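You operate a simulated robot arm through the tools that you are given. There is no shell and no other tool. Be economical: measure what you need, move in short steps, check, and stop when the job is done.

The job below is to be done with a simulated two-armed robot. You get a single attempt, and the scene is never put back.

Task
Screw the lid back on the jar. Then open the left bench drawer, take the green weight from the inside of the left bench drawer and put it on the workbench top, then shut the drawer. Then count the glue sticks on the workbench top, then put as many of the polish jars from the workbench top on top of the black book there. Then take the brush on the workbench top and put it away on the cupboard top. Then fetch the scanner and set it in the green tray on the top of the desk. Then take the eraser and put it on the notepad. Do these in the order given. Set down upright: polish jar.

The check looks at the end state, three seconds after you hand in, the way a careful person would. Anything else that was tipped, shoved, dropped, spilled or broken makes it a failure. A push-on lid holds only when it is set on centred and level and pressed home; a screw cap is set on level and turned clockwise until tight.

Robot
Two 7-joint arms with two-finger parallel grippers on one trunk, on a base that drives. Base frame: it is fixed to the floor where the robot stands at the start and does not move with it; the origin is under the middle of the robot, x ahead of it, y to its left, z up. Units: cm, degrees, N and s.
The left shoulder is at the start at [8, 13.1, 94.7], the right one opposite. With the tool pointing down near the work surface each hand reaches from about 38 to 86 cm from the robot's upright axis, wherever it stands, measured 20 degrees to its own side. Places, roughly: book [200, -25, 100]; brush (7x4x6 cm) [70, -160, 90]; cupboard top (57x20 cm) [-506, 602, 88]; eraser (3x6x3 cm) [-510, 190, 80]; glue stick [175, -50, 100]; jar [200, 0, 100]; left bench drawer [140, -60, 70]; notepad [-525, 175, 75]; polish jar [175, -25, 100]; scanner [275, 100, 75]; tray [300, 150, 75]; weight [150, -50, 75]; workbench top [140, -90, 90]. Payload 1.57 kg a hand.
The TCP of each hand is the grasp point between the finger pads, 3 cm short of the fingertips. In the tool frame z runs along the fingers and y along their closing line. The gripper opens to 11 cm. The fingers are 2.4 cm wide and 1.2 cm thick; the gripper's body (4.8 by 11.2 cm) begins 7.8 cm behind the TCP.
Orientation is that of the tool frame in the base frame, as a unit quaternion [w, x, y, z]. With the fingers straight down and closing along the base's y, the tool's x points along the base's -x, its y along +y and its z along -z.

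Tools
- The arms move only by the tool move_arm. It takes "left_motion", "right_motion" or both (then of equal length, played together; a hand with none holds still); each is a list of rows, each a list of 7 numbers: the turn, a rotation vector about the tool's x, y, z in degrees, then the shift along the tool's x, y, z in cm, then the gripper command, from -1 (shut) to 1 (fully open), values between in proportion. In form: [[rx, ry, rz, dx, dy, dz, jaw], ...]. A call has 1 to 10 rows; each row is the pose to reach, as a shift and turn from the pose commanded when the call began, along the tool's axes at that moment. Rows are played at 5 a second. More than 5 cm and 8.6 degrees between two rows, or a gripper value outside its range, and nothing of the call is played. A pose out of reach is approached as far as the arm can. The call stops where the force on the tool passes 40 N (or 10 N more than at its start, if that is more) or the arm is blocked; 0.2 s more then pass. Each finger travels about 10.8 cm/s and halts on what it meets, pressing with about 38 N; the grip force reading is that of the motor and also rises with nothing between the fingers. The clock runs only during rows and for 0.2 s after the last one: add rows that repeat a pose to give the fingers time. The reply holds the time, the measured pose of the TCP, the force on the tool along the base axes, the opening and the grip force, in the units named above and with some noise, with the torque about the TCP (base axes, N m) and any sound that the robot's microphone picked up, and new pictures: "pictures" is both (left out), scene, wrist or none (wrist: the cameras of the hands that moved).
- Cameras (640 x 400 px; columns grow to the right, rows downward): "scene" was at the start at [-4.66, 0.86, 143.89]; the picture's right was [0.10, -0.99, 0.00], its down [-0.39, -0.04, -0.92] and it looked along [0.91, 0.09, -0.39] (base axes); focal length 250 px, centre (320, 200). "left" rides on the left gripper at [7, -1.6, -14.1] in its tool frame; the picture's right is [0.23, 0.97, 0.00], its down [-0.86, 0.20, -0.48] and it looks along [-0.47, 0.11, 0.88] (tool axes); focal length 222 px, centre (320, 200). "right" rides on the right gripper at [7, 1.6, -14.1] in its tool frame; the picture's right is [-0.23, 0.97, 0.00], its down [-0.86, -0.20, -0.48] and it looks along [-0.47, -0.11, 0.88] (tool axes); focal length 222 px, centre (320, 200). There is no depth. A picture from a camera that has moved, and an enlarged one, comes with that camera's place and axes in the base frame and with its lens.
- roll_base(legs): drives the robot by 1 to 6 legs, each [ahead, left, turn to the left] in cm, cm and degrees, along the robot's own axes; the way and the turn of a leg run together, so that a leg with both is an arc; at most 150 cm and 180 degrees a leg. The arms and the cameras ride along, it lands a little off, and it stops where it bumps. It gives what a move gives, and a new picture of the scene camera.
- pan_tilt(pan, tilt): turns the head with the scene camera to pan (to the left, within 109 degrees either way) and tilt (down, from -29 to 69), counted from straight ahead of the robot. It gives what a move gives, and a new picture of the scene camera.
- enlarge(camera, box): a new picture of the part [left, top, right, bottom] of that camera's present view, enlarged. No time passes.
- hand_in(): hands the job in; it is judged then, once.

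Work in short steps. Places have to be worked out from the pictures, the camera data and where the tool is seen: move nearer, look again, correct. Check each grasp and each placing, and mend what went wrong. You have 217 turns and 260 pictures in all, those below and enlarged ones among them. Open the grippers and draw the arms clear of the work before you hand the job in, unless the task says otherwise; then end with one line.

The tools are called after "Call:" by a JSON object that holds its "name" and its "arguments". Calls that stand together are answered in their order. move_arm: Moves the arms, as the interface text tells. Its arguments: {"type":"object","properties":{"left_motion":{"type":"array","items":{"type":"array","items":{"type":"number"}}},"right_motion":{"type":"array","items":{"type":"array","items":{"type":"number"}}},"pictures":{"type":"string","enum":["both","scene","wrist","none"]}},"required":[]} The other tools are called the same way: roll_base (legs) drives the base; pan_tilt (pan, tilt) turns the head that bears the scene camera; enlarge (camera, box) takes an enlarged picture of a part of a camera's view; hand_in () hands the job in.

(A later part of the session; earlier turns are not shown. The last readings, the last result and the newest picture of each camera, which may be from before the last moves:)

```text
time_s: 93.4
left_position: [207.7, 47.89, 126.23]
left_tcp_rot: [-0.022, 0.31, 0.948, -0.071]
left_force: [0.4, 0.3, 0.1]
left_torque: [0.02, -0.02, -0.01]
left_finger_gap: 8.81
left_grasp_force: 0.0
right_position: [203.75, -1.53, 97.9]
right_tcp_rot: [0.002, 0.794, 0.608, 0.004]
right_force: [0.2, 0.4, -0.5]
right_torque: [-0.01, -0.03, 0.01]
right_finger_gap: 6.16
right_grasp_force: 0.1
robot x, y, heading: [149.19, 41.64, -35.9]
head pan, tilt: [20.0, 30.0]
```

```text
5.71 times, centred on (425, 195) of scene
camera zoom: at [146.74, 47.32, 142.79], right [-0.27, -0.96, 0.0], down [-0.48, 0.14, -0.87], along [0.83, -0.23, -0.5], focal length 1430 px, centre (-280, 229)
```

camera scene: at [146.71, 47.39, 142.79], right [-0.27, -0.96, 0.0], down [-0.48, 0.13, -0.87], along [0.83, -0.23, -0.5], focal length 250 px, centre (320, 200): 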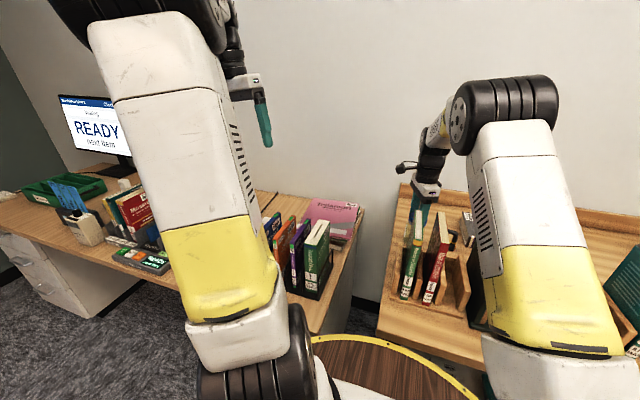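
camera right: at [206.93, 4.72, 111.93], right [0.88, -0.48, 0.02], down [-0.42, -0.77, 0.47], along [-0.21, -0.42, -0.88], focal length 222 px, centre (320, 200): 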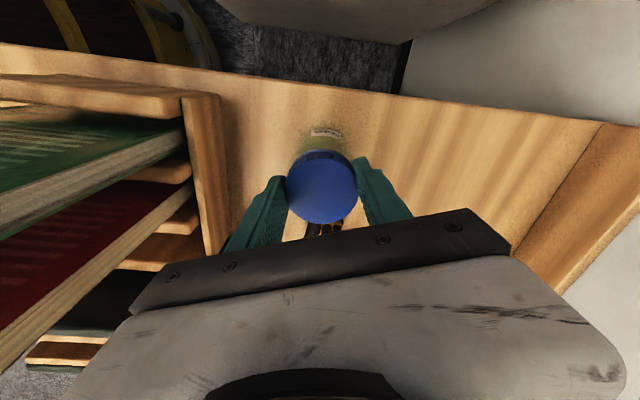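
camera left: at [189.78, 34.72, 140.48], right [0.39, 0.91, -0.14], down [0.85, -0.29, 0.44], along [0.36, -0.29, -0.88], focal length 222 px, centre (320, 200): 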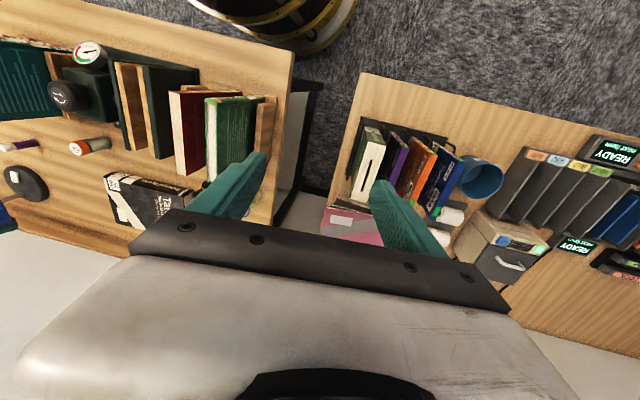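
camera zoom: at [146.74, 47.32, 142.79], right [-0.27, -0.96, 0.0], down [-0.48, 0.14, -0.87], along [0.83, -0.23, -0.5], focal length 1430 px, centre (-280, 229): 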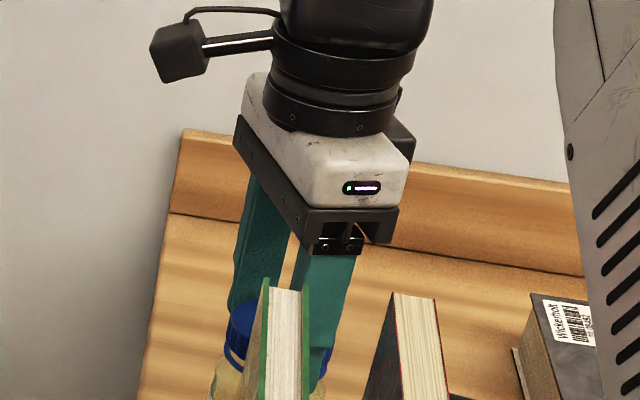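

Call:
{"name": "enlarge", "arguments": {"camera": "right", "box": [285, 130, 365, 180]}}

```text
8.00 times, centred on (325, 155) of right
camera zoom: at [206.89, 4.79, 111.97], right [0.88, -0.47, 0.01], down [-0.42, -0.77, 0.47], along [-0.22, -0.42, -0.88], focal length 1777 px, centre (280, 560)
```

zoom: 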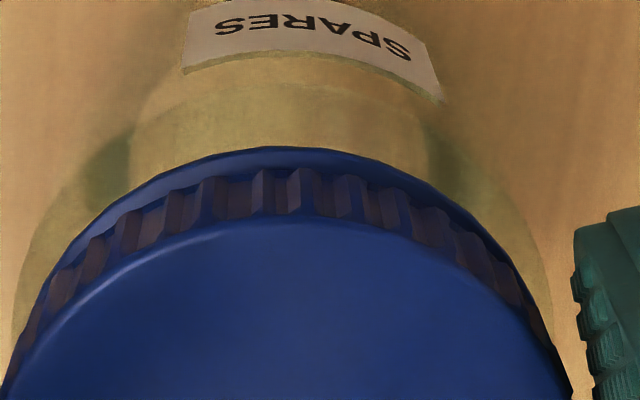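

The lid now rests level and concentric on the mouth. I centre the open fingers on it and rotate the hand back counter-clockwise for a long clockwise stroke.

Call:
{"name": "move_arm", "arguments": {"right_motion": [[0, 0, 0, 0, -0.38, 0, 0.25], [0, 0, -8.5, 0, -0.38, 0, 0.3], [0, 0, -17, 0, -0.38, 0, 0.3], [0, 0, -25.5, 0, -0.38, 0, 0.3], [0, 0, -34, 0, -0.38, 0, 0.3], [0, 0, -42.5, 0, -0.38, 0, 0.3], [0, 0, -51, 0, -0.38, 0, 0.3], [0, 0, -59.5, 0, -0.38, 0, 0.3], [0, 0, -68, 0, -0.38, 0, 0.3], [0, 0, -76.5, 0, -0.38, 0, 0.3]], "pictures": "none"}}

Call:
{"name": "move_arm", "arguments": {"right_motion": [[0, 0, -8.5, 0, 0, 0, 0.3], [0, 0, -17, 0, 0, 0, 0.3], [0, 0, -25.5, 0, 0, 0, 0.3], [0, 0, -34, 0, 0, 0, 0.3], [0, 0, -42.5, 0, 0, 0, 0.3], [0, 0, -51, 0, 0, 0, 0.3], [0, 0, -59.5, 0, 0, 0, 0.3], [0, 0, -68, 0, 0, 0, 0.3], [0, 0, -76.5, 0, 0, 0, 0.3]], "pictures": "wrist"}}

Call:
{"name": "enlarge", "arguments": {"camera": "right", "box": [260, 110, 380, 230]}}

```text
time_s: 95.6
left_position: [207.79, 47.81, 126.24]
left_tcp_rot: [-0.023, 0.31, 0.948, -0.071]
left_force: [0.3, -0.1, -0.5]
left_torque: [0.01, 0.01, -0.03]
left_finger_gap: 8.81
left_grasp_force: 0.1
right_position: [203.37, -1.44, 97.82]
right_tcp_rot: [0.006, 0.246, 0.969, 0.001]
right_force: [-1.1, -0.3, 0.0]
right_torque: [-0.01, -0.03, 0.03]
right_finger_gap: 7.16
right_grasp_force: 0.0
robot x, y, heading: [149.17, 41.65, -35.9]
head pan, tilt: [20.0, 30.0]
```

```text
time_s: 97.6
left_position: [207.91, 47.87, 126.25]
left_tcp_rot: [-0.022, 0.309, 0.948, -0.072]
left_force: [-0.1, 0.1, -0.2]
left_torque: [0.01, -0.04, 0.01]
left_finger_gap: 8.79
left_grasp_force: 0.0
right_position: [203.41, -1.45, 97.81]
right_tcp_rot: [0.005, -0.407, 0.913, -0.002]
right_force: [-0.5, -0.4, -0.2]
right_torque: [-0.02, -0.02, -0.01]
right_finger_gap: 7.14
right_grasp_force: 0.2
robot x, y, heading: [149.58, 41.67, -35.5]
head pan, tilt: [20.0, 30.0]
camera right: at [197.28, -5.48, 111.84], right [-0.57, 0.82, -0.01], down [0.71, 0.5, 0.49], along [0.4, 0.27, -0.87], focal length 222 px, centre (320, 200)
```

right: 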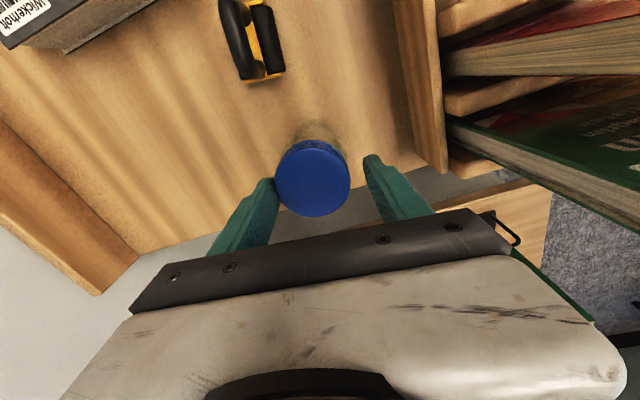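

```text
3.33 times, centred on (320, 170) of right
camera zoom: at [197.28, -5.48, 111.84], right [-0.57, 0.82, -0.01], down [0.71, 0.5, 0.49], along [0.4, 0.27, -0.87], focal length 740 px, centre (320, 300)
```

zoom: 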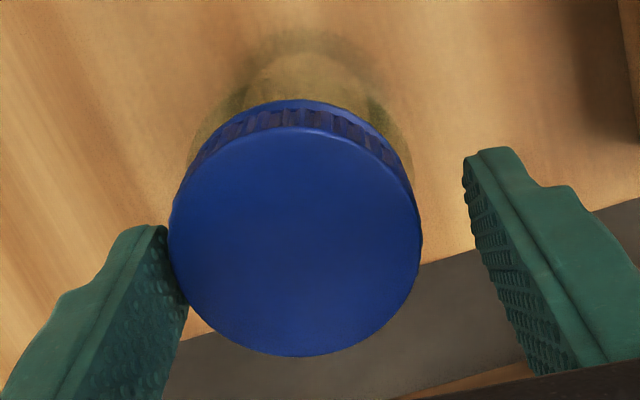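

The lid is still level on the jar; TCP needs (dx +0.6, dy −0.6). I centre, close, and turn clockwise ~70°.

Call:
{"name": "move_arm", "arguments": {"right_motion": [[0, 0, 0, 0.6, -0.6, 0, 0.3], [0, 0, 0, 0.6, -0.6, 0, 0.1], [0, 0, 0, 0.6, -0.6, 0, -0.1], [0, 0, 0, 0.6, -0.6, 0, -0.3], [0, 0, 0, 0.6, -0.6, 0, -0.3]], "pictures": "none"}}

Call:
{"name": "enlarge", "arguments": {"camera": "right", "box": [260, 110, 380, 230]}}

```text
time_s: 98.8
left_position: [207.83, 47.76, 126.22]
left_tcp_rot: [-0.022, 0.31, 0.948, -0.072]
left_force: [0.1, 0.1, -0.9]
left_torque: [0.03, 0.01, 0.01]
left_finger_gap: 8.79
left_grasp_force: 0.1
right_position: [203.32, -2.17, 97.83]
right_tcp_rot: [0.005, -0.407, 0.913, -0.001]
right_force: [-0.8, 0.9, -0.4]
right_torque: [0.02, 0.06, 0.02]
right_finger_gap: 5.37
right_grasp_force: 38.0
robot x, y, heading: [149.22, 41.48, -35.4]
head pan, tilt: [20.0, 30.0]
```

```text
3.33 times, centred on (320, 170) of right
camera zoom: at [197.27, -6.31, 111.86], right [-0.57, 0.82, -0.01], down [0.72, 0.5, 0.49], along [0.4, 0.27, -0.87], focal length 740 px, centre (320, 300)
```

zoom: 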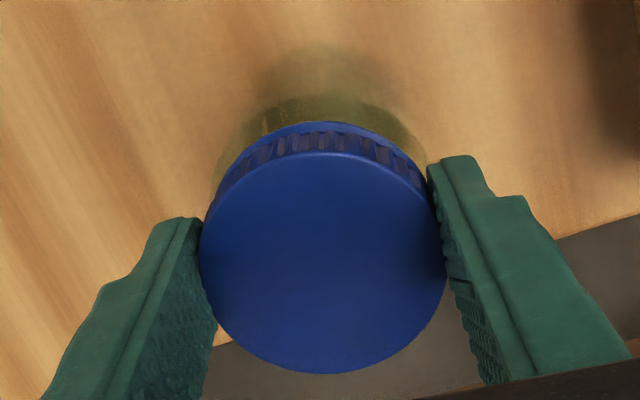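

Gripped level with no side force. Now turn clockwise 85° with a slight press.

Call:
{"name": "move_arm", "arguments": {"right_motion": [[0, 0, 8.5, 0, 0, 0.05, -0.3], [0, 0, 17, 0, 0, 0.1, -0.3], [0, 0, 25.5, 0, 0, 0.15, -0.3], [0, 0, 34, 0, 0, 0.2, -0.3], [0, 0, 42.5, 0, 0, 0.2, -0.3], [0, 0, 51, 0, 0, 0.2, -0.3], [0, 0, 59.5, 0, 0, 0.2, -0.3], [0, 0, 68, 0, 0, 0.2, -0.3], [0, 0, 76.5, 0, 0, 0.2, -0.3], [0, 0, 85, 0, 0, 0.2, -0.3]], "pictures": "none"}}

Call:
{"name": "enlarge", "arguments": {"camera": "right", "box": [260, 110, 380, 230]}}

```text
time_s: 101.0
left_position: [207.79, 47.72, 126.22]
left_tcp_rot: [-0.023, 0.31, 0.948, -0.072]
left_force: [-0.1, -0.3, 0.2]
left_torque: [0.02, 0.02, 0.01]
left_finger_gap: 8.79
left_grasp_force: 0.0
right_position: [203.32, -2.18, 97.64]
right_tcp_rot: [0.007, 0.319, 0.948, 0.002]
right_force: [5.3, 0.9, 19.1]
right_torque: [-0.12, -0.21, -0.03]
right_finger_gap: 5.38
right_grasp_force: 38.1
robot x, y, heading: [149.04, 41.55, -35.5]
head pan, tilt: [20.0, 30.0]
```

```text
3.33 times, centred on (320, 170) of right
camera zoom: at [198.57, 3.32, 111.72], right [0.77, 0.64, 0.01], down [0.55, -0.68, 0.49], along [0.32, -0.37, -0.87], focal length 740 px, centre (320, 300)
```

zoom: 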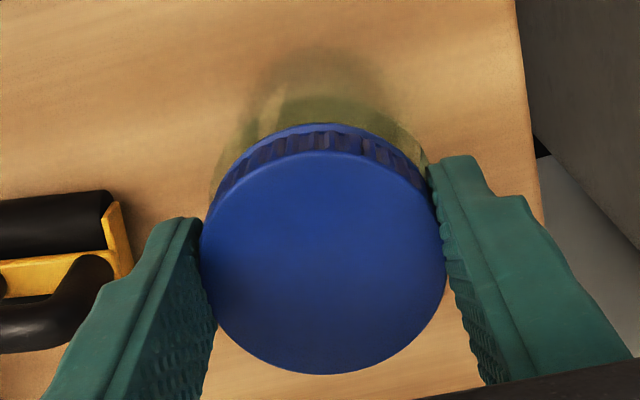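

It goes on level; I continue clockwise with slightly more press.

Call:
{"name": "move_arm", "arguments": {"right_motion": [[0, 0, 8.5, 0, 0, 0, -0.3], [0, 0, 17, 0, 0, 0.05, -0.3], [0, 0, 25.5, 0, 0, 0.05, -0.3], [0, 0, 34, 0, 0, 0.1, -0.3], [0, 0, 42.5, 0, 0, 0.1, -0.3], [0, 0, 51, 0, 0, 0.15, -0.3], [0, 0, 59.5, 0, 0, 0.15, -0.3], [0, 0, 68, 0, 0, 0.2, -0.3], [0, 0, 76.5, 0, 0, 0.2, -0.3]], "pictures": "none"}}

Call:
{"name": "enlarge", "arguments": {"camera": "right", "box": [260, 110, 380, 230]}}

```text
time_s: 103.0
left_position: [207.77, 47.86, 126.16]
left_tcp_rot: [-0.023, 0.31, 0.948, -0.071]
left_force: [-0.3, 0.4, 0.3]
left_torque: [0.04, 0.01, 0.01]
left_finger_gap: 8.8
left_grasp_force: 0.1
right_position: [203.31, -2.33, 97.6]
right_tcp_rot: [0.005, 0.837, 0.547, 0.006]
right_force: [9.7, -4.8, 29.3]
right_torque: [-0.49, -0.57, 0.06]
right_finger_gap: 5.43
right_grasp_force: 38.2
robot x, y, heading: [149.18, 41.12, -35.7]
head pan, tilt: [20.0, 30.0]
```

```text
3.33 times, centred on (320, 170) of right
camera zoom: at [207.43, 3.46, 111.73], right [0.8, -0.6, 0.01], down [-0.53, -0.7, 0.47], along [-0.27, -0.38, -0.88], focal length 740 px, centre (320, 300)
```

zoom: 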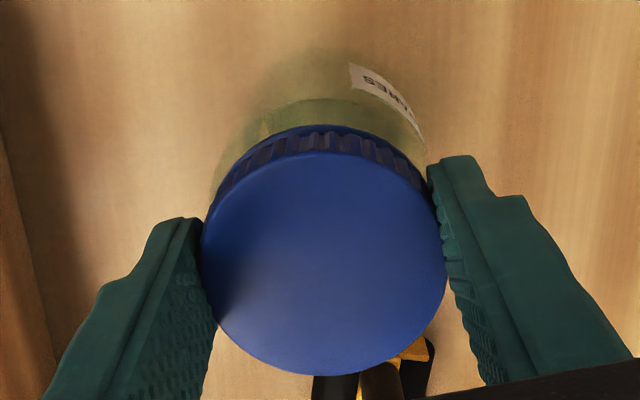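

The jar label has rotated some, so there is now drag between lid and jar. I regrip further back and turn again, comparing lid and label rotation.

Call:
{"name": "move_arm", "arguments": {"right_motion": [[0, 0, 0, 0, 0, -0.2, 0], [0, 0, 0, 0, 0, -0.2, 0.3], [0, 0, -8.5, 0, 0, -0.2, 0.4], [0, 0, -17, 0, 0, -0.2, 0.4], [0, 0, -25.5, 0, 0, -0.2, 0.4], [0, 0, -34, 0, 0, -0.2, 0.4], [0, 0, -42.5, 0, 0, -0.2, 0.4], [0, 0, -51, 0, 0, -0.2, 0.4], [0, 0, -59.5, 0, 0, -0.2, 0.4], [0, 0, -68, 0, 0, -0.2, 0.4]], "pictures": "none"}}

Call:
{"name": "enlarge", "arguments": {"camera": "right", "box": [260, 110, 380, 230]}}

```text
time_s: 105.2
left_position: [207.87, 47.87, 126.24]
left_tcp_rot: [-0.022, 0.31, 0.948, -0.072]
left_force: [-0.5, 0.3, -0.5]
left_torque: [0.02, 0.0, -0.01]
left_finger_gap: 8.79
left_grasp_force: 0.0
right_position: [203.42, -2.27, 97.69]
right_tcp_rot: [0.004, 0.386, 0.923, 0.002]
right_force: [0.4, 0.5, -0.1]
right_torque: [-0.03, -0.02, 0.01]
right_finger_gap: 7.69
right_grasp_force: 0.1
robot x, y, heading: [148.99, 41.74, -35.8]
head pan, tilt: [20.0, 30.0]
```

```text
3.33 times, centred on (320, 170) of right
camera zoom: at [199.41, 3.82, 111.7], right [0.85, 0.52, 0.01], down [0.45, -0.75, 0.48], along [0.26, -0.41, -0.88], focal length 740 px, centre (320, 300)
```

zoom: 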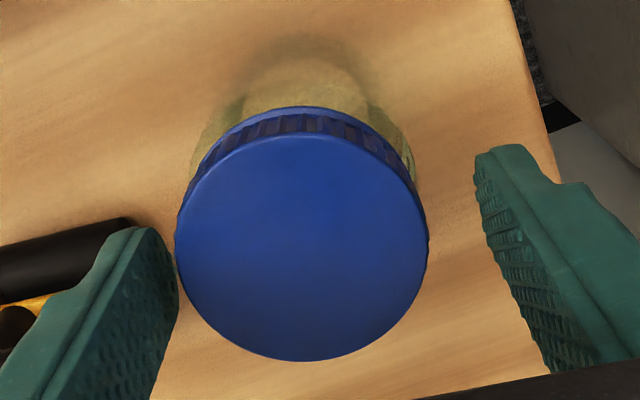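

I test engagement: centre, grip, and lift 1.2 cm to see whether the jar comes along.

Call:
{"name": "move_arm", "arguments": {"right_motion": [[0, 0, 0, 0.42, -0.43, 0, 0.3], [0, 0, 0, 0.42, -0.43, 0, 0], [0, 0, 0, 0.42, -0.43, 0, -0.3], [0, 0, 0, 0.42, -0.43, 0, -0.3], [0, 0, 0, 0.42, -0.43, -0.6, -0.3], [0, 0, 0, 0.42, -0.43, -1.2, -0.3], [0, 0, 0, 0.42, -0.43, -1.2, -0.3]], "pictures": "none"}}

Call:
{"name": "enlarge", "arguments": {"camera": "right", "box": [260, 110, 380, 230]}}

```text
time_s: 106.8
left_position: [207.73, 47.77, 126.12]
left_tcp_rot: [-0.022, 0.309, 0.948, -0.071]
left_force: [-0.2, -0.3, 1.5]
left_torque: [-0.01, 0.0, 0.01]
left_finger_gap: 8.78
left_grasp_force: 0.0
right_position: [202.78, -2.17, 98.95]
right_tcp_rot: [0.004, 0.388, 0.922, 0.002]
right_force: [0.2, 0.1, -2.3]
right_torque: [-0.04, -0.03, -0.01]
right_finger_gap: 5.42
right_grasp_force: 38.1
robot x, y, heading: [149.07, 41.48, -35.8]
head pan, tilt: [20.0, 30.0]
```

```text
3.33 times, centred on (320, 170) of right
camera zoom: at [198.89, 3.93, 112.92], right [0.85, 0.52, 0.01], down [0.45, -0.75, 0.48], along [0.26, -0.41, -0.88], focal length 740 px, centre (320, 300)
```

zoom: 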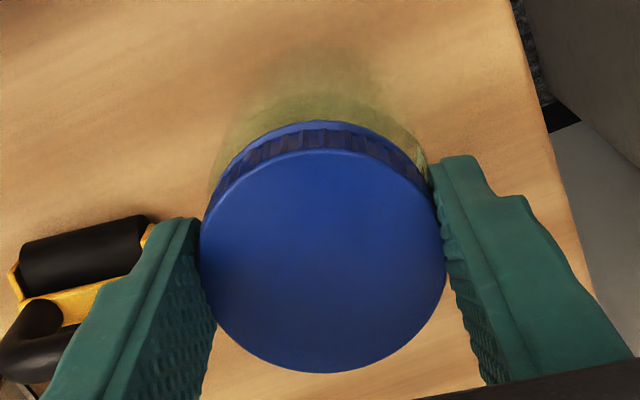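

The jar lifts with the lid (2.3 N): the lid has engaged. To tighten, I raise it and will hold the jar with the left hand.

Call:
{"name": "move_arm", "arguments": {"left_motion": [[-4, 0, 0, 0, 0, 0, 1], [-8.5, 0, 0, 0, 0, 0, 1], [-8.5, 0, 0, 0, 0, 0, 1], [-8.5, 0, 0, 0, 0, 0, 1], [-8.5, 0, 0, 0, 0, 0, 1], [-8.5, 0, 0, 0, 0, 0, 1]], "right_motion": [[0, 0, 0, 0, 0, -4, -0.4], [0, 0, 0, 0, 0, -8, -0.4], [0, 0, 0, 0, 0, -12, -0.4], [0, 0, 0, 0, 0, -16, -0.4], [0, 0, 0, 0, 0, -20, -0.4], [0, 0, 0, 0, 0, -23, -0.4]], "pictures": "scene"}}

Call:
{"name": "move_arm", "arguments": {"left_motion": [[0, 0, 8.5, 0, 0, 0, 1], [0, 0, 17, 0, 0, 0, 1], [0, 0, 25.5, 0, 0, 0, 1], [0, 0, 34, 0, 0, 0, 1], [0, 0, 42.5, 0, 0, 0, 1], [0, 0, 51, 0, 0, 0, 1], [0, 0, 59.5, 0, 0, 0, 1], [0, 0, 68, 0, 0, 0, 1], [0, 0, 76.5, 0, 0, 0, 1], [0, 0, 85, 0, 0, 0, 1]], "pictures": "none"}}

Call:
{"name": "move_arm", "arguments": {"left_motion": [[0, -8.5, 0, 0, 0, 0, 1], [0, -17, 0, 0, 0, 0, 1], [0, -25.5, 0, 0, 0, 0, 1], [0, -34, 0, 0, 0, 0, 1], [0, -42.5, 0, 0, 0, 0, 1], [0, -51, 0, 0, 0, 0, 1], [0, -59.5, 0, 0, 0, 0, 1], [0, -68, 0, 0, 0, 0, 1], [0, -76.5, 0, 0, 0, 0, 1], [0, -85, 0, 0, 0, 0, 1]], "pictures": "both"}}

```text
time_s: 108.2
left_position: [207.82, 47.85, 126.04]
left_tcp_rot: [0.0, 0.31, 0.951, -0.001]
left_force: [-0.2, -0.4, 0.8]
left_torque: [-0.04, 0.01, 0.0]
left_finger_gap: 10.99
left_grasp_force: 0.1
right_position: [202.47, -2.08, 121.86]
right_tcp_rot: [0.005, 0.387, 0.922, 0.004]
right_force: [0.5, 0.5, -1.7]
right_torque: [0.02, -0.01, -0.04]
right_finger_gap: 5.42
right_grasp_force: 37.8
robot x, y, heading: [148.84, 41.65, -35.8]
head pan, tilt: [20.0, 30.0]
camera scene: at [146.76, 47.31, 142.79], right [-0.27, -0.96, 0.0], down [-0.48, 0.14, -0.87], along [0.83, -0.23, -0.5], focal length 250 px, centre (320, 200)
```

scene: 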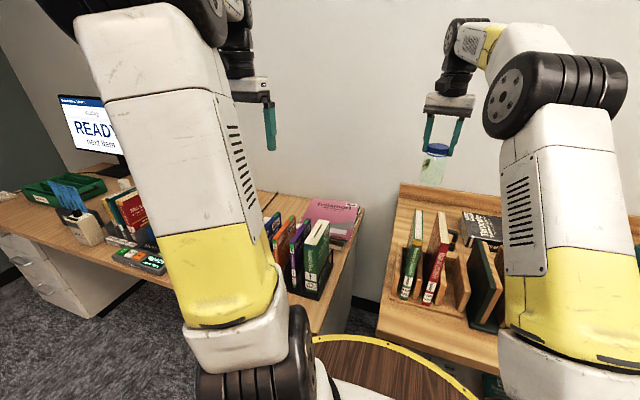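

```text
time_s: 110.4
left_position: [207.8, 47.9, 126.21]
left_tcp_rot: [0.001, 0.872, 0.489, 0.0]
left_force: [-0.2, -0.1, 0.2]
left_torque: [-0.02, 0.01, 0.04]
left_finger_gap: 10.98
left_grasp_force: 0.0
right_position: [202.49, -2.12, 121.71]
right_tcp_rot: [0.005, 0.388, 0.922, 0.002]
right_force: [0.8, 0.2, -1.7]
right_torque: [0.0, 0.02, 0.04]
right_finger_gap: 5.42
right_grasp_force: 37.8
robot x, y, heading: [149.26, 41.81, -35.7]
head pan, tilt: [20.0, 30.0]
```

```text
time_s: 112.6
left_position: [207.74, 47.85, 126.19]
left_tcp_rot: [0.333, 0.641, 0.362, -0.589]
left_force: [1.2, -0.4, -0.1]
left_torque: [0.0, -0.03, 0.04]
left_finger_gap: 11.01
left_grasp_force: 0.0
right_position: [202.54, -2.17, 121.81]
right_tcp_rot: [0.005, 0.386, 0.922, 0.003]
right_force: [-0.4, -0.7, -2.1]
right_torque: [0.01, 0.03, 0.0]
right_finger_gap: 5.43
right_grasp_force: 37.5
robot x, y, heading: [149.4, 41.78, -35.4]
head pan, tilt: [20.0, 30.0]
camera scene: at [146.74, 47.3, 142.79], right [-0.27, -0.96, 0.0], down [-0.48, 0.14, -0.87], along [0.83, -0.23, -0.5], focal length 250 px, centre (320, 200)
camera left: at [214.03, 61.31, 120.49], right [0.84, -0.49, -0.22], down [0.38, 0.24, 0.89], along [-0.38, -0.84, 0.39], focal length 222 px, centre (320, 200)
```

scene: 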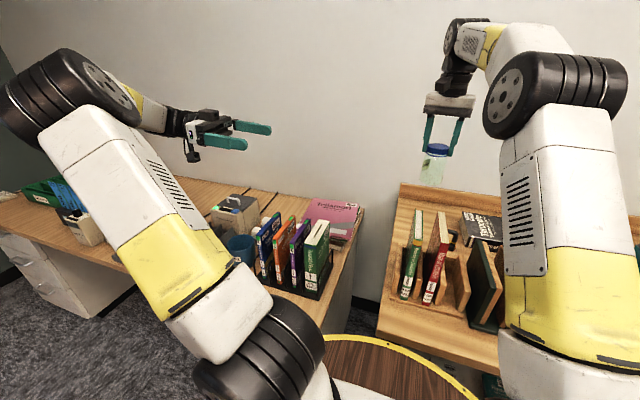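
left: 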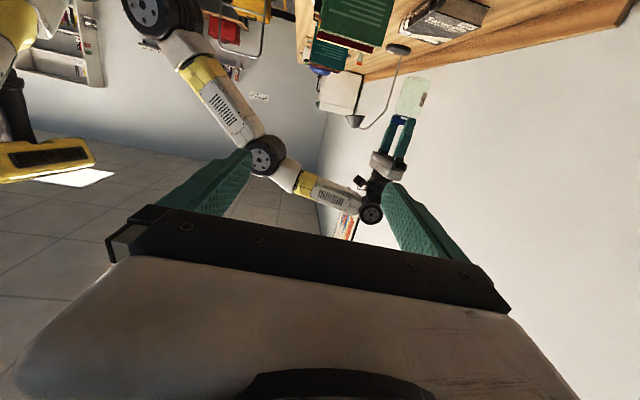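

Left hand points right. I bring it near the jar body, 12 cm short.

Call:
{"name": "move_arm", "arguments": {"left_motion": [[0, -1, 0, 1, 2.4, 3.8, 1], [0, -2, 0, 2, 4.7, 7.7, 1], [0, -3, 0, 3.1, 7.1, 11.5, 1], [0, -4, 0, 4.1, 9.5, 15.3, 1], [0, -5, 0, 5.2, 11.8, 19.2, 1], [0, -5, 0, 6.2, 14.2, 23, 1], [0, -5, 0, 7.2, 16.6, 26.8, 1], [0, -5, 0, 8.3, 18.9, 30.7, 1], [0, -5, 0, 9.3, 21.3, 34.5, 1], [0, -5, 0, 9.3, 21.3, 34.5, 1]], "pictures": "both"}}

```text
time_s: 114.8
left_position: [208.77, 7.91, 114.2]
left_tcp_rot: [-0.348, -0.616, -0.347, 0.616]
left_force: [0.5, 0.3, 0.0]
left_torque: [0.01, 0.01, 0.0]
left_finger_gap: 10.97
left_grasp_force: 0.0
right_position: [202.46, -2.22, 121.72]
right_tcp_rot: [0.005, 0.388, 0.922, 0.002]
right_force: [0.3, 0.6, -1.6]
right_torque: [0.0, 0.03, 0.01]
right_finger_gap: 5.44
right_grasp_force: 38.1
robot x, y, heading: [149.15, 41.73, -35.6]
head pan, tilt: [20.0, 30.0]
camera scene: at [146.76, 47.31, 142.79], right [-0.27, -0.96, 0.0], down [-0.48, 0.14, -0.87], along [0.83, -0.23, -0.5], focal length 250 px, centre (320, 200)
camera left: at [214.68, 20.93, 107.27], right [0.83, -0.5, -0.23], down [0.42, 0.31, 0.85], along [-0.36, -0.81, 0.47], focal length 222 px, centre (320, 200)
```

scene: 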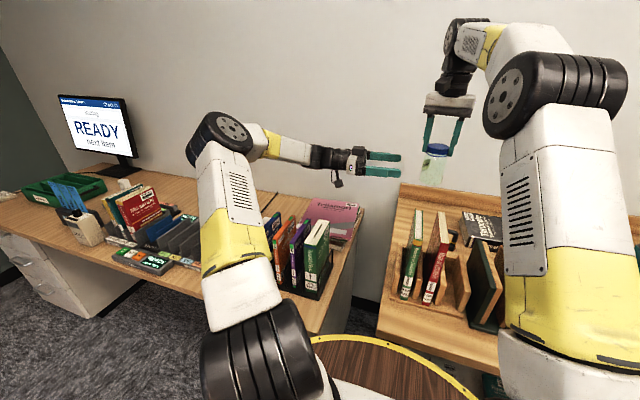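
left: 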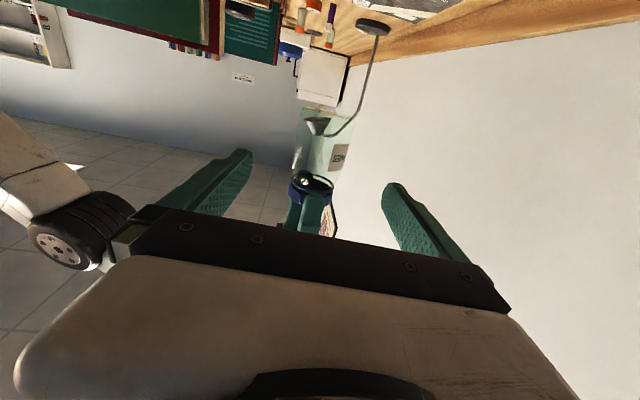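

Aligned. I advance 11.9 cm and close on the jar body.

Call:
{"name": "move_arm", "arguments": {"left_motion": [[0, 0, 0, 0.3, -0.1, 4, 1], [0, 0, 0, 0.7, -0.1, 8, 1], [0, 0, 0, 0.7, -0.1, 11.9, 1], [0, 0, 0, 0.7, -0.1, 11.9, 0.6], [0, 0, 0, 0.7, -0.1, 11.9, 0.3], [0, 0, 0, 0.7, -0.1, 11.9, 0], [0, 0, 0, 0.7, -0.1, 11.9, -0.3], [0, 0, 0, 0.7, -0.1, 11.9, -0.3]], "pictures": "both"}}

```text
time_s: 116.6
left_position: [202.58, -2.32, 113.48]
left_tcp_rot: [-0.349, -0.614, -0.348, 0.616]
left_force: [15.3, -12.7, -0.5]
left_torque: [0.69, 0.79, 0.01]
left_finger_gap: 5.98
left_grasp_force: 37.9
right_position: [202.43, -2.19, 121.75]
right_tcp_rot: [0.003, 0.387, 0.922, 0.003]
right_force: [-15.8, 11.8, -1.4]
right_torque: [0.36, 0.47, -0.02]
right_finger_gap: 5.42
right_grasp_force: 38.3
robot x, y, heading: [149.56, 41.48, -35.6]
head pan, tilt: [20.0, 30.0]
camera scene: at [146.76, 47.31, 142.79], right [-0.27, -0.96, 0.0], down [-0.48, 0.14, -0.87], along [0.83, -0.23, -0.5], focal length 250 px, centre (320, 200)
camera left: at [208.45, 10.83, 106.53], right [0.83, -0.5, -0.23], down [0.42, 0.31, 0.85], along [-0.36, -0.81, 0.47], focal length 222 px, centre (320, 200)
```

scene: 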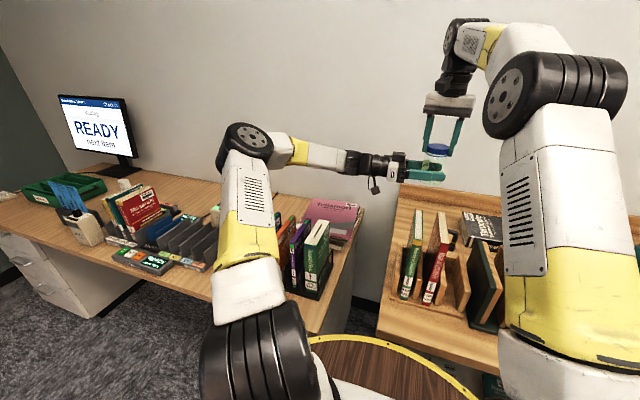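
left: 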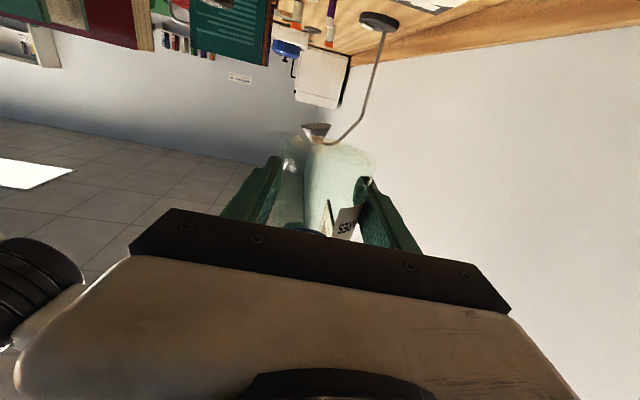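

Jar held (5.98 cm). I relax the side load by 2 mm and turn the lid clockwise with the right hand.

Call:
{"name": "move_arm", "arguments": {"left_motion": [[0, 0, 0, 0, 0.22, 0, -0.3], [0, 0, 0, 0, 0.22, 0, -0.3], [0, 0, 0, 0, 0.22, 0, -0.3], [0, 0, 0, 0, 0.22, 0, -0.3], [0, 0, 0, 0, 0.22, 0, -0.3], [0, 0, 0, 0, 0.22, 0, -0.3], [0, 0, 0, 0, 0.22, 0, -0.3], [0, 0, 0, 0, 0.22, 0, -0.3], [0, 0, 0, 0, 0.22, 0, -0.3]], "right_motion": [[0, 0, 0, 0, 0, 0, -0.4], [0, 0, 8.5, 0, 0, 0, -0.4], [0, 0, 17, 0, 0, 0, -0.4], [0, 0, 25.5, 0, 0, 0, -0.4], [0, 0, 34, 0, 0, 0, -0.4], [0, 0, 42.5, 0, 0, 0, -0.4], [0, 0, 51, 0, 0, 0, -0.4], [0, 0, 59.5, 0, 0, 0, -0.4], [0, 0, 68, 0, 0, 0, -0.4]], "pictures": "both"}}

```text
time_s: 118.6
left_position: [202.45, -2.28, 113.54]
left_tcp_rot: [-0.347, -0.616, -0.344, 0.617]
left_force: [0.5, -8.9, 12.4]
left_torque: [0.62, -0.21, -0.02]
left_finger_gap: 5.97
left_grasp_force: 37.9
right_position: [202.47, -2.22, 121.77]
right_tcp_rot: [0.003, 0.837, 0.547, 0.005]
right_force: [0.0, 8.8, -12.3]
right_torque: [0.16, 0.19, 0.0]
right_finger_gap: 5.42
right_grasp_force: 38.4
robot x, y, heading: [149.47, 41.72, -35.4]
head pan, tilt: [20.0, 30.0]
camera scene: at [146.76, 47.31, 142.79], right [-0.27, -0.96, 0.0], down [-0.48, 0.14, -0.87], along [0.83, -0.23, -0.5], focal length 250 px, centre (320, 200)
camera right: at [206.64, 3.5, 135.95], right [0.8, -0.6, 0.01], down [-0.53, -0.7, 0.47], along [-0.28, -0.38, -0.88], focal length 222 px, centre (320, 200)
camera left: at [208.45, 10.65, 106.57], right [0.83, -0.51, -0.22], down [0.42, 0.31, 0.85], along [-0.37, -0.8, 0.47], focal length 222 px, centre (320, 200)
```

scene: 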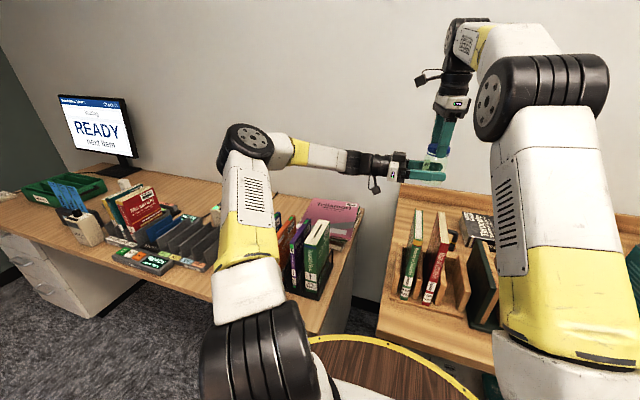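
right: 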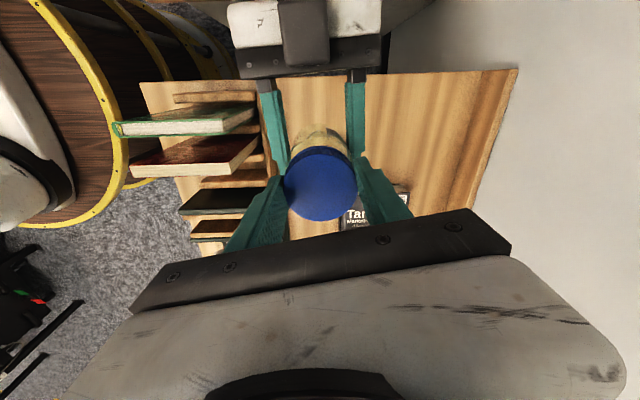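
left: 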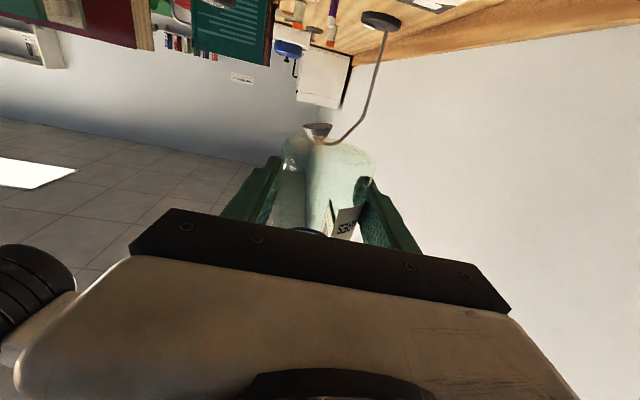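

The thread works: turning pulled the lid down (12 N). I cycle: open, rotate back, regrip, turn more, following downward.

Call:
{"name": "move_arm", "arguments": {"right_motion": [[0, 0, 0, 0, 0, 0.12, 0.3], [0, 0, 0, 0, 0, 0.12, 0.4], [0, 0, -8.5, 0, 0, 0.12, 0.4], [0, 0, -17, 0, 0, 0.12, 0.4], [0, 0, -25.5, 0, 0, 0.12, 0.4], [0, 0, -34, 0, 0, 0.12, 0.4], [0, 0, -42.5, 0, 0, 0.12, 0.4], [0, 0, -51, 0, 0, 0.12, 0.4], [0, 0, -59.5, 0, 0, 0.12, 0.4], [0, 0, -68, 0, 0, 0.12, 0.4]], "pictures": "none"}}

Call:
{"name": "move_arm", "arguments": {"right_motion": [[0, 0, -8.5, 0, 0, 0, 0.4], [0, 0, -17, 0, 0, 0, 0.4], [0, 0, -25.5, 0, 0, 0, 0.4], [0, 0, -34, 0, 0, 0, 0.4], [0, 0, -42.5, 0, 0, 0, 0.4], [0, 0, -51, 0, 0, 0, 0.4], [0, 0, -59.5, 0, 0, 0, 0.4], [0, 0, -68, 0, 0, 0, 0.4], [0, 0, -76.5, 0, 0, 0, 0.4]], "pictures": "wrist"}}

```text
time_s: 120.8
left_position: [202.51, -2.41, 113.33]
left_tcp_rot: [-0.348, -0.616, -0.346, 0.616]
left_force: [-0.5, 0.2, 0.0]
left_torque: [-0.01, -0.01, 0.02]
left_finger_gap: 5.97
left_grasp_force: 38.1
right_position: [202.53, -2.29, 121.65]
right_tcp_rot: [0.005, 0.387, 0.922, 0.002]
right_force: [0.5, 0.3, 0.2]
right_torque: [0.0, -0.01, -0.01]
right_finger_gap: 7.69
right_grasp_force: 0.2
robot x, y, heading: [149.4, 41.58, -35.6]
head pan, tilt: [20.0, 30.0]
```

```text
time_s: 122.8
left_position: [202.59, -2.28, 113.49]
left_tcp_rot: [-0.347, -0.616, -0.346, 0.617]
left_force: [0.7, -0.1, -0.2]
left_torque: [-0.03, 0.01, 0.01]
left_finger_gap: 5.94
left_grasp_force: 37.9
right_position: [202.58, -2.29, 121.63]
right_tcp_rot: [0.005, -0.268, 0.963, -0.001]
right_force: [0.5, 0.5, 0.2]
right_torque: [-0.01, -0.04, 0.01]
right_finger_gap: 7.68
right_grasp_force: 0.0
robot x, y, heading: [149.29, 41.4, -35.6]
head pan, tilt: [20.0, 30.0]
camera right: at [195.53, -4.46, 135.71], right [-0.31, 0.95, 0.0], down [0.83, 0.27, 0.49], along [0.46, 0.15, -0.87], focal length 222 px, centre (320, 200)
```

right: 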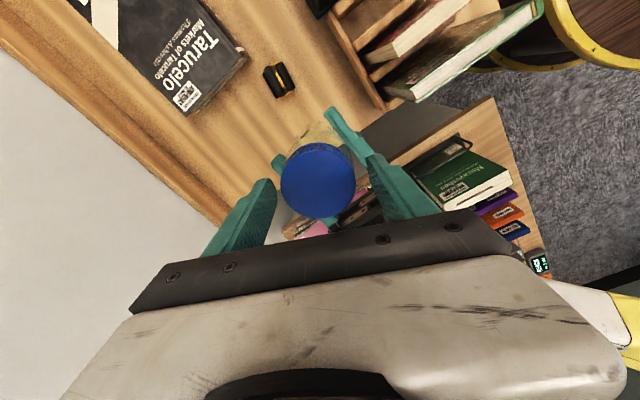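

Lid stays centred. I close and turn clockwise 76°, then another 76°, following down slightly.

Call:
{"name": "move_arm", "arguments": {"right_motion": [[0, 0, 0, 0, 0, 0, 0], [0, 0, 0, 0, 0, 0, -0.4], [0, 0, 8.5, 0, 0, 0.02, -0.4], [0, 0, 17, 0, 0, 0.04, -0.4], [0, 0, 25.5, 0, 0, 0.06, -0.4], [0, 0, 34, 0, 0, 0.08, -0.4], [0, 0, 42.5, 0, 0, 0.1, -0.4], [0, 0, 51, 0, 0, 0.12, -0.4], [0, 0, 59.5, 0, 0, 0.13, -0.4], [0, 0, 68, 0, 0, 0.14, -0.4]], "pictures": "none"}}

Call:
{"name": "move_arm", "arguments": {"right_motion": [[0, 0, 8.5, 0, 0, 0.02, -0.4], [0, 0, 17, 0, 0, 0.04, -0.4], [0, 0, 25.5, 0, 0, 0.06, -0.4], [0, 0, 34, 0, 0, 0.08, -0.4], [0, 0, 42.5, 0, 0, 0.1, -0.4], [0, 0, 51, 0, 0, 0.12, -0.4], [0, 0, 59.5, 0, 0, 0.13, -0.4], [0, 0, 68, 0, 0, 0.14, -0.4], [0, 0, 76.5, 0, 0, 0.15, -0.4]], "pictures": "none"}}

```text
time_s: 125.0
left_position: [202.55, -2.3, 113.44]
left_tcp_rot: [-0.348, -0.616, -0.346, 0.616]
left_force: [-12.3, 22.1, -3.0]
left_torque: [-0.98, -0.72, -0.04]
left_finger_gap: 5.96
left_grasp_force: 38.1
right_position: [202.36, -2.31, 121.76]
right_tcp_rot: [0.007, 0.32, 0.947, 0.001]
right_force: [12.6, -20.8, 3.2]
right_torque: [-0.7, -0.17, 0.0]
right_finger_gap: 5.41
right_grasp_force: 38.0
robot x, y, heading: [149.1, 41.53, -35.9]
head pan, tilt: [20.0, 30.0]
```

```text
time_s: 127.0
left_position: [202.5, -2.27, 113.43]
left_tcp_rot: [-0.348, -0.616, -0.347, 0.616]
left_force: [-5.1, -1.4, -3.8]
left_torque: [0.01, -0.39, -1.33]
left_finger_gap: 5.96
left_grasp_force: 37.3
right_position: [202.48, -2.25, 121.36]
right_tcp_rot: [0.002, 0.837, 0.548, 0.005]
right_force: [6.0, 0.4, 4.1]
right_torque: [0.0, -0.07, 1.32]
right_finger_gap: 5.48
right_grasp_force: 38.0
robot x, y, heading: [149.23, 41.69, -35.4]
head pan, tilt: [20.0, 30.0]
```

Torque 1.3 N·m: the lid is tight. I open the left hand and withdraw it.

Call:
{"name": "move_arm", "arguments": {"left_motion": [[0, 0, 0, 0, 0, 0, 0.2], [0, 0, 0, 0, 0, 0, 0.7], [0, 0, 0, 0, 0, 0, 1], [0, 0, 0, 0, 0, -4, 1], [0, 0, 0, 0, 0, -8.5, 1], [0, 0, 0, 0, 0, -13, 1], [0, 0, 0, 0, -1, -17.5, 1], [0, 0, 0, 0, -3, -21.5, 1], [0, 0, 0, 0, -6, -25, 1]], "pictures": "wrist"}}

Call:
{"name": "enlarge", "arguments": {"camera": "right", "box": [240, 90, 400, 230]}}

```text
time_s: 129.0
left_position: [210.29, 22.13, 113.22]
left_tcp_rot: [-0.347, -0.616, -0.346, 0.617]
left_force: [-0.4, -0.7, 0.4]
left_torque: [-0.02, 0.01, -0.05]
left_finger_gap: 10.99
left_grasp_force: 0.0
right_position: [202.48, -2.41, 121.36]
right_tcp_rot: [0.002, 0.837, 0.548, 0.005]
right_force: [0.0, -0.1, -2.0]
right_torque: [0.07, 0.01, 0.0]
right_finger_gap: 5.42
right_grasp_force: 37.8
robot x, y, heading: [149.1, 41.85, -35.8]
head pan, tilt: [20.0, 30.0]
camera left: at [216.35, 35.13, 106.32], right [0.83, -0.51, -0.23], down [0.42, 0.31, 0.85], along [-0.36, -0.81, 0.47], focal length 222 px, centre (320, 200)
```

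left: 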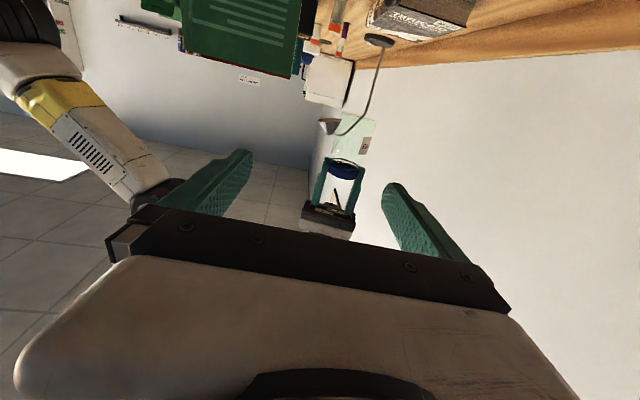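

```text
2.86 times, centred on (320, 160) of right
camera zoom: at [206.56, 3.39, 135.54], right [0.8, -0.6, 0.01], down [-0.53, -0.7, 0.47], along [-0.28, -0.38, -0.88], focal length 635 px, centre (320, 314)
```

zoom: 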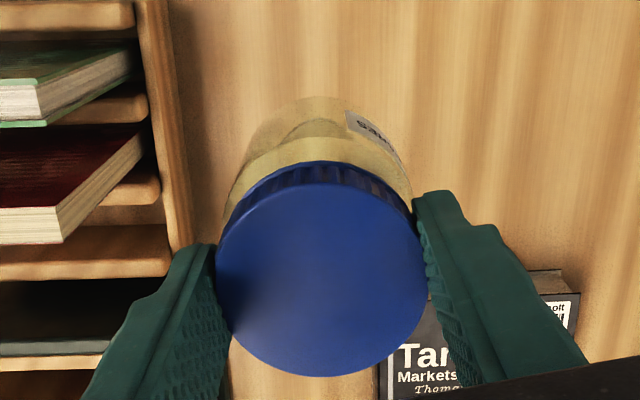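

Seated. I lower the jar back to the bench: first to z≈98.9, then slowly to contact.

Call:
{"name": "move_arm", "arguments": {"right_motion": [[0, 0, 0, 0, 0, 4.5, -0.4], [0, 0, 0, 0, 0, 9, -0.4], [0, 0, 0, 0, 0, 13.5, -0.4], [0, 0, 0, 0, 0, 18, -0.4], [0, 0, 0, 0, 0, 22, -0.4], [0, 0, 0, 0, 0, 22.6, -0.4], [0, 0, 0, 0, 0, 23, -0.4], [0, 0, 0, 0, 0, 23.4, -0.4], [0, 0, 0, 0, 0, 23.7, -0.4]], "pictures": "wrist"}}

```text
time_s: 131.0
left_position: [210.42, 22.08, 113.3]
left_tcp_rot: [-0.348, -0.616, -0.345, 0.617]
left_force: [0.2, 0.0, 0.1]
left_torque: [0.01, 0.01, -0.02]
left_finger_gap: 11.03
left_grasp_force: 0.0
right_position: [202.79, -2.27, 97.63]
right_tcp_rot: [0.003, 0.836, 0.548, 0.003]
right_force: [0.0, 1.4, -2.7]
right_torque: [0.0, -0.02, 0.0]
right_finger_gap: 5.41
right_grasp_force: 37.8
robot x, y, heading: [149.29, 41.74, -35.6]
head pan, tilt: [20.0, 30.0]
camera right: at [206.83, 3.52, 111.76], right [0.8, -0.6, 0.01], down [-0.53, -0.7, 0.47], along [-0.28, -0.38, -0.88], focal length 222 px, centre (320, 200)
```

right: 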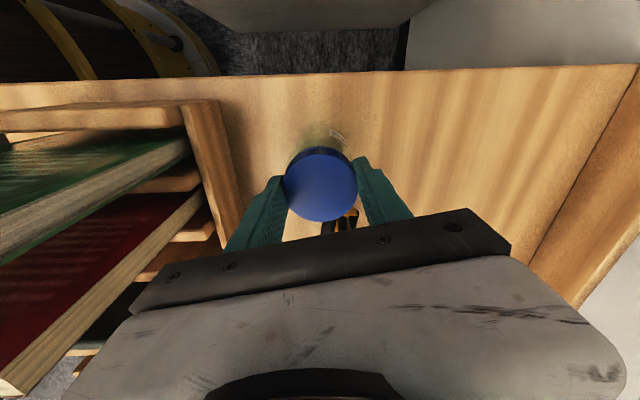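

Call:
{"name": "move_arm", "arguments": {"right_motion": [[0, 0, 0, 0, 0, 0.15, -0.4], [0, 0, 0, 0, 0, 0.3, -0.4], [0, 0, 0, 0, 0, 0.4, -0.4], [0, 0, 0, 0, 0, 0.5, -0.4]], "pictures": "none"}}

```text
time_s: 132.0
left_position: [210.42, 22.26, 113.29]
left_tcp_rot: [-0.349, -0.615, -0.348, 0.615]
left_force: [-0.3, -0.4, -0.7]
left_torque: [0.01, -0.02, -0.01]
left_finger_gap: 11.01
left_grasp_force: 0.0
right_position: [202.86, -2.25, 97.35]
right_tcp_rot: [0.003, 0.836, 0.548, 0.005]
right_force: [-2.4, 2.5, 14.4]
right_torque: [0.12, 0.66, -0.04]
right_finger_gap: 5.43
right_grasp_force: 38.1
robot x, y, heading: [149.3, 41.56, -35.6]
head pan, tilt: [20.0, 30.0]
```

Bench contact. I release slowly and check that it stands upright.

Call:
{"name": "move_arm", "arguments": {"right_motion": [[0, 0, 0, 0, 0, -0.08, -0.1], [0, 0, 0, 0, 0, -0.08, 0.05], [0, 0, 0, 0, 0, -0.08, 0.1], [0, 0, 0, 0, 0, -0.08, 0.2], [0, 0, 0, 0, 0, -0.08, 0.4], [0, 0, 0, 0, 0, -0.08, 0.6]], "pictures": "wrist"}}

```text
time_s: 133.4
left_position: [210.43, 22.12, 113.26]
left_tcp_rot: [-0.347, -0.616, -0.346, 0.616]
left_force: [0.7, 0.1, -0.4]
left_torque: [0.0, -0.01, 0.01]
left_finger_gap: 11.01
left_grasp_force: 0.1
right_position: [202.78, -2.31, 97.28]
right_tcp_rot: [0.002, 0.837, 0.547, 0.003]
right_force: [-0.4, 0.0, -0.3]
right_torque: [0.0, -0.01, -0.02]
right_finger_gap: 8.81
right_grasp_force: 0.0
robot x, y, heading: [149.44, 41.51, -35.7]
head pan, tilt: [20.0, 30.0]
camera right: at [206.85, 3.5, 111.42], right [0.8, -0.6, 0.01], down [-0.53, -0.7, 0.47], along [-0.28, -0.38, -0.88], focal length 222 px, centre (320, 200)
```

right: 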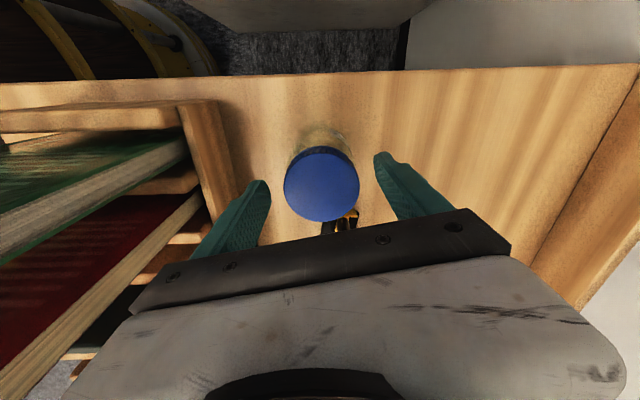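

The jar stands with its lid on. I raise and unyaw the right hand, and return the left hand to pointing down.

Call:
{"name": "move_arm", "arguments": {"left_motion": [[0, 0, 0, -3, 0, 0, 1], [0, 8.5, 0, -6, 0, 0, 1], [0, 17, 0, -9, 0, 0, 1], [0, 25.5, 0, -12, 0, 0, 1], [0, 34, 0, -15, 0, 0, 1], [0, 42.5, 0, -18, 0, 0, 1], [0, 51, 0, -18, 0, 0, 1], [0, 59.5, 0, -18, 0, 0, 1], [0, 68, 0, -18, 0, 0, 1], [0, 76.5, 0, -18, 0, 0, 1]], "right_motion": [[0, 0, 0, 0, 0, -4.5, 0.6], [0, 0, 0, 0, 0, -9, 0.8], [0, 0, 0, 0, 0, -13.5, 1], [0, 0, -8.5, 0, 0, -18, 1], [0, 0, -17, 0, 0, -22, 1], [0, 0, -25.5, 0, 0, -26, 1], [0, 0, -34, 0, 0, -30, 1], [0, 0, -42.5, 0, 0, -32, 1], [0, 0, -51, 0, 0, -32, 1], [0, 0, -59.5, 0, 0, -32, 1]], "pictures": "none"}}

Call:
{"name": "move_arm", "arguments": {"left_motion": [[0, 6.75, 0, 0, 0, 0, 1], [0, 13.5, 0, 0, 0, 0, 1], [0, 13.5, 0, 2, 0, 0, 1], [0, 13.5, 0, 4, 0, 0, 1]], "right_motion": [[0, 0, -8.5, 0, 0, 0, 1], [0, 0, -17, 2, 2, 0, 1], [0, 0, -17, 5, 5, 0, 1], [0, 0, -17, 8, 8, 0, 1]], "pictures": "wrist"}}

```text
time_s: 135.6
left_position: [210.49, 22.26, 131.42]
left_tcp_rot: [0.06, 0.865, 0.488, -0.102]
left_force: [0.2, 1.0, -0.4]
left_torque: [-0.05, 0.03, 0.0]
left_finger_gap: 10.99
left_grasp_force: 0.0
right_position: [201.3, -2.41, 125.16]
right_tcp_rot: [0.005, 0.47, 0.883, 0.002]
right_force: [-0.4, 1.0, -0.6]
right_torque: [-0.05, 0.07, 0.01]
right_finger_gap: 11.0
right_grasp_force: 0.1
right hand out of reach, approached as far as the arm can: row 8, 9, 10
robot x, y, heading: [149.43, 41.68, -35.4]
head pan, tilt: [20.0, 30.0]
```

```text
time_s: 136.6
left_position: [212.44, 25.54, 130.32]
left_tcp_rot: [0.001, 0.872, 0.49, 0.001]
left_force: [-0.6, -0.8, -0.2]
left_torque: [0.06, -0.04, 0.01]
left_finger_gap: 10.99
left_grasp_force: 0.2
right_position: [203.18, 8.49, 125.23]
right_tcp_rot: [0.005, 0.317, 0.948, 0.001]
right_force: [0.3, -0.8, -0.6]
right_torque: [0.05, -0.02, -0.01]
right_finger_gap: 10.99
right_grasp_force: 0.0
robot x, y, heading: [149.24, 41.9, -35.7]
head pan, tilt: [20.0, 30.0]
camera right: at [198.34, 13.99, 139.28], right [0.77, 0.64, 0.01], down [0.56, -0.67, 0.48], along [0.32, -0.37, -0.87], focal length 222 px, centre (320, 200)
camera left: at [214.63, 32.48, 144.61], right [0.95, -0.31, 0.0], down [-0.27, -0.83, 0.48], along [-0.15, -0.46, -0.88], focal length 222 px, centre (320, 200)
```

right: 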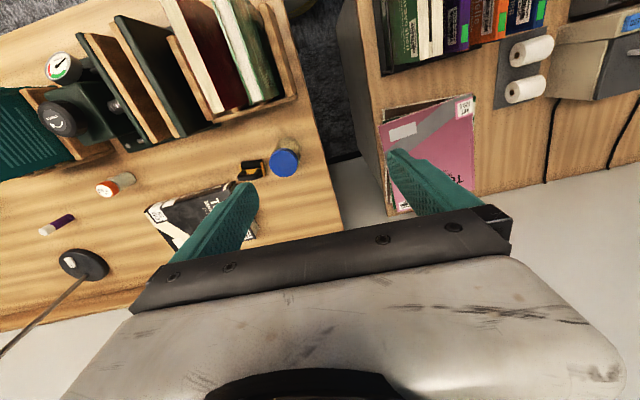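
left: 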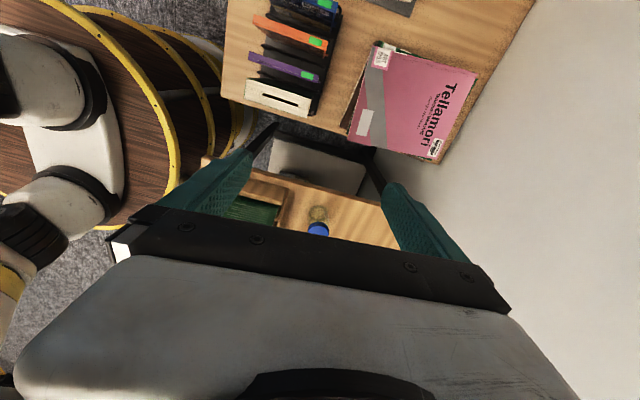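

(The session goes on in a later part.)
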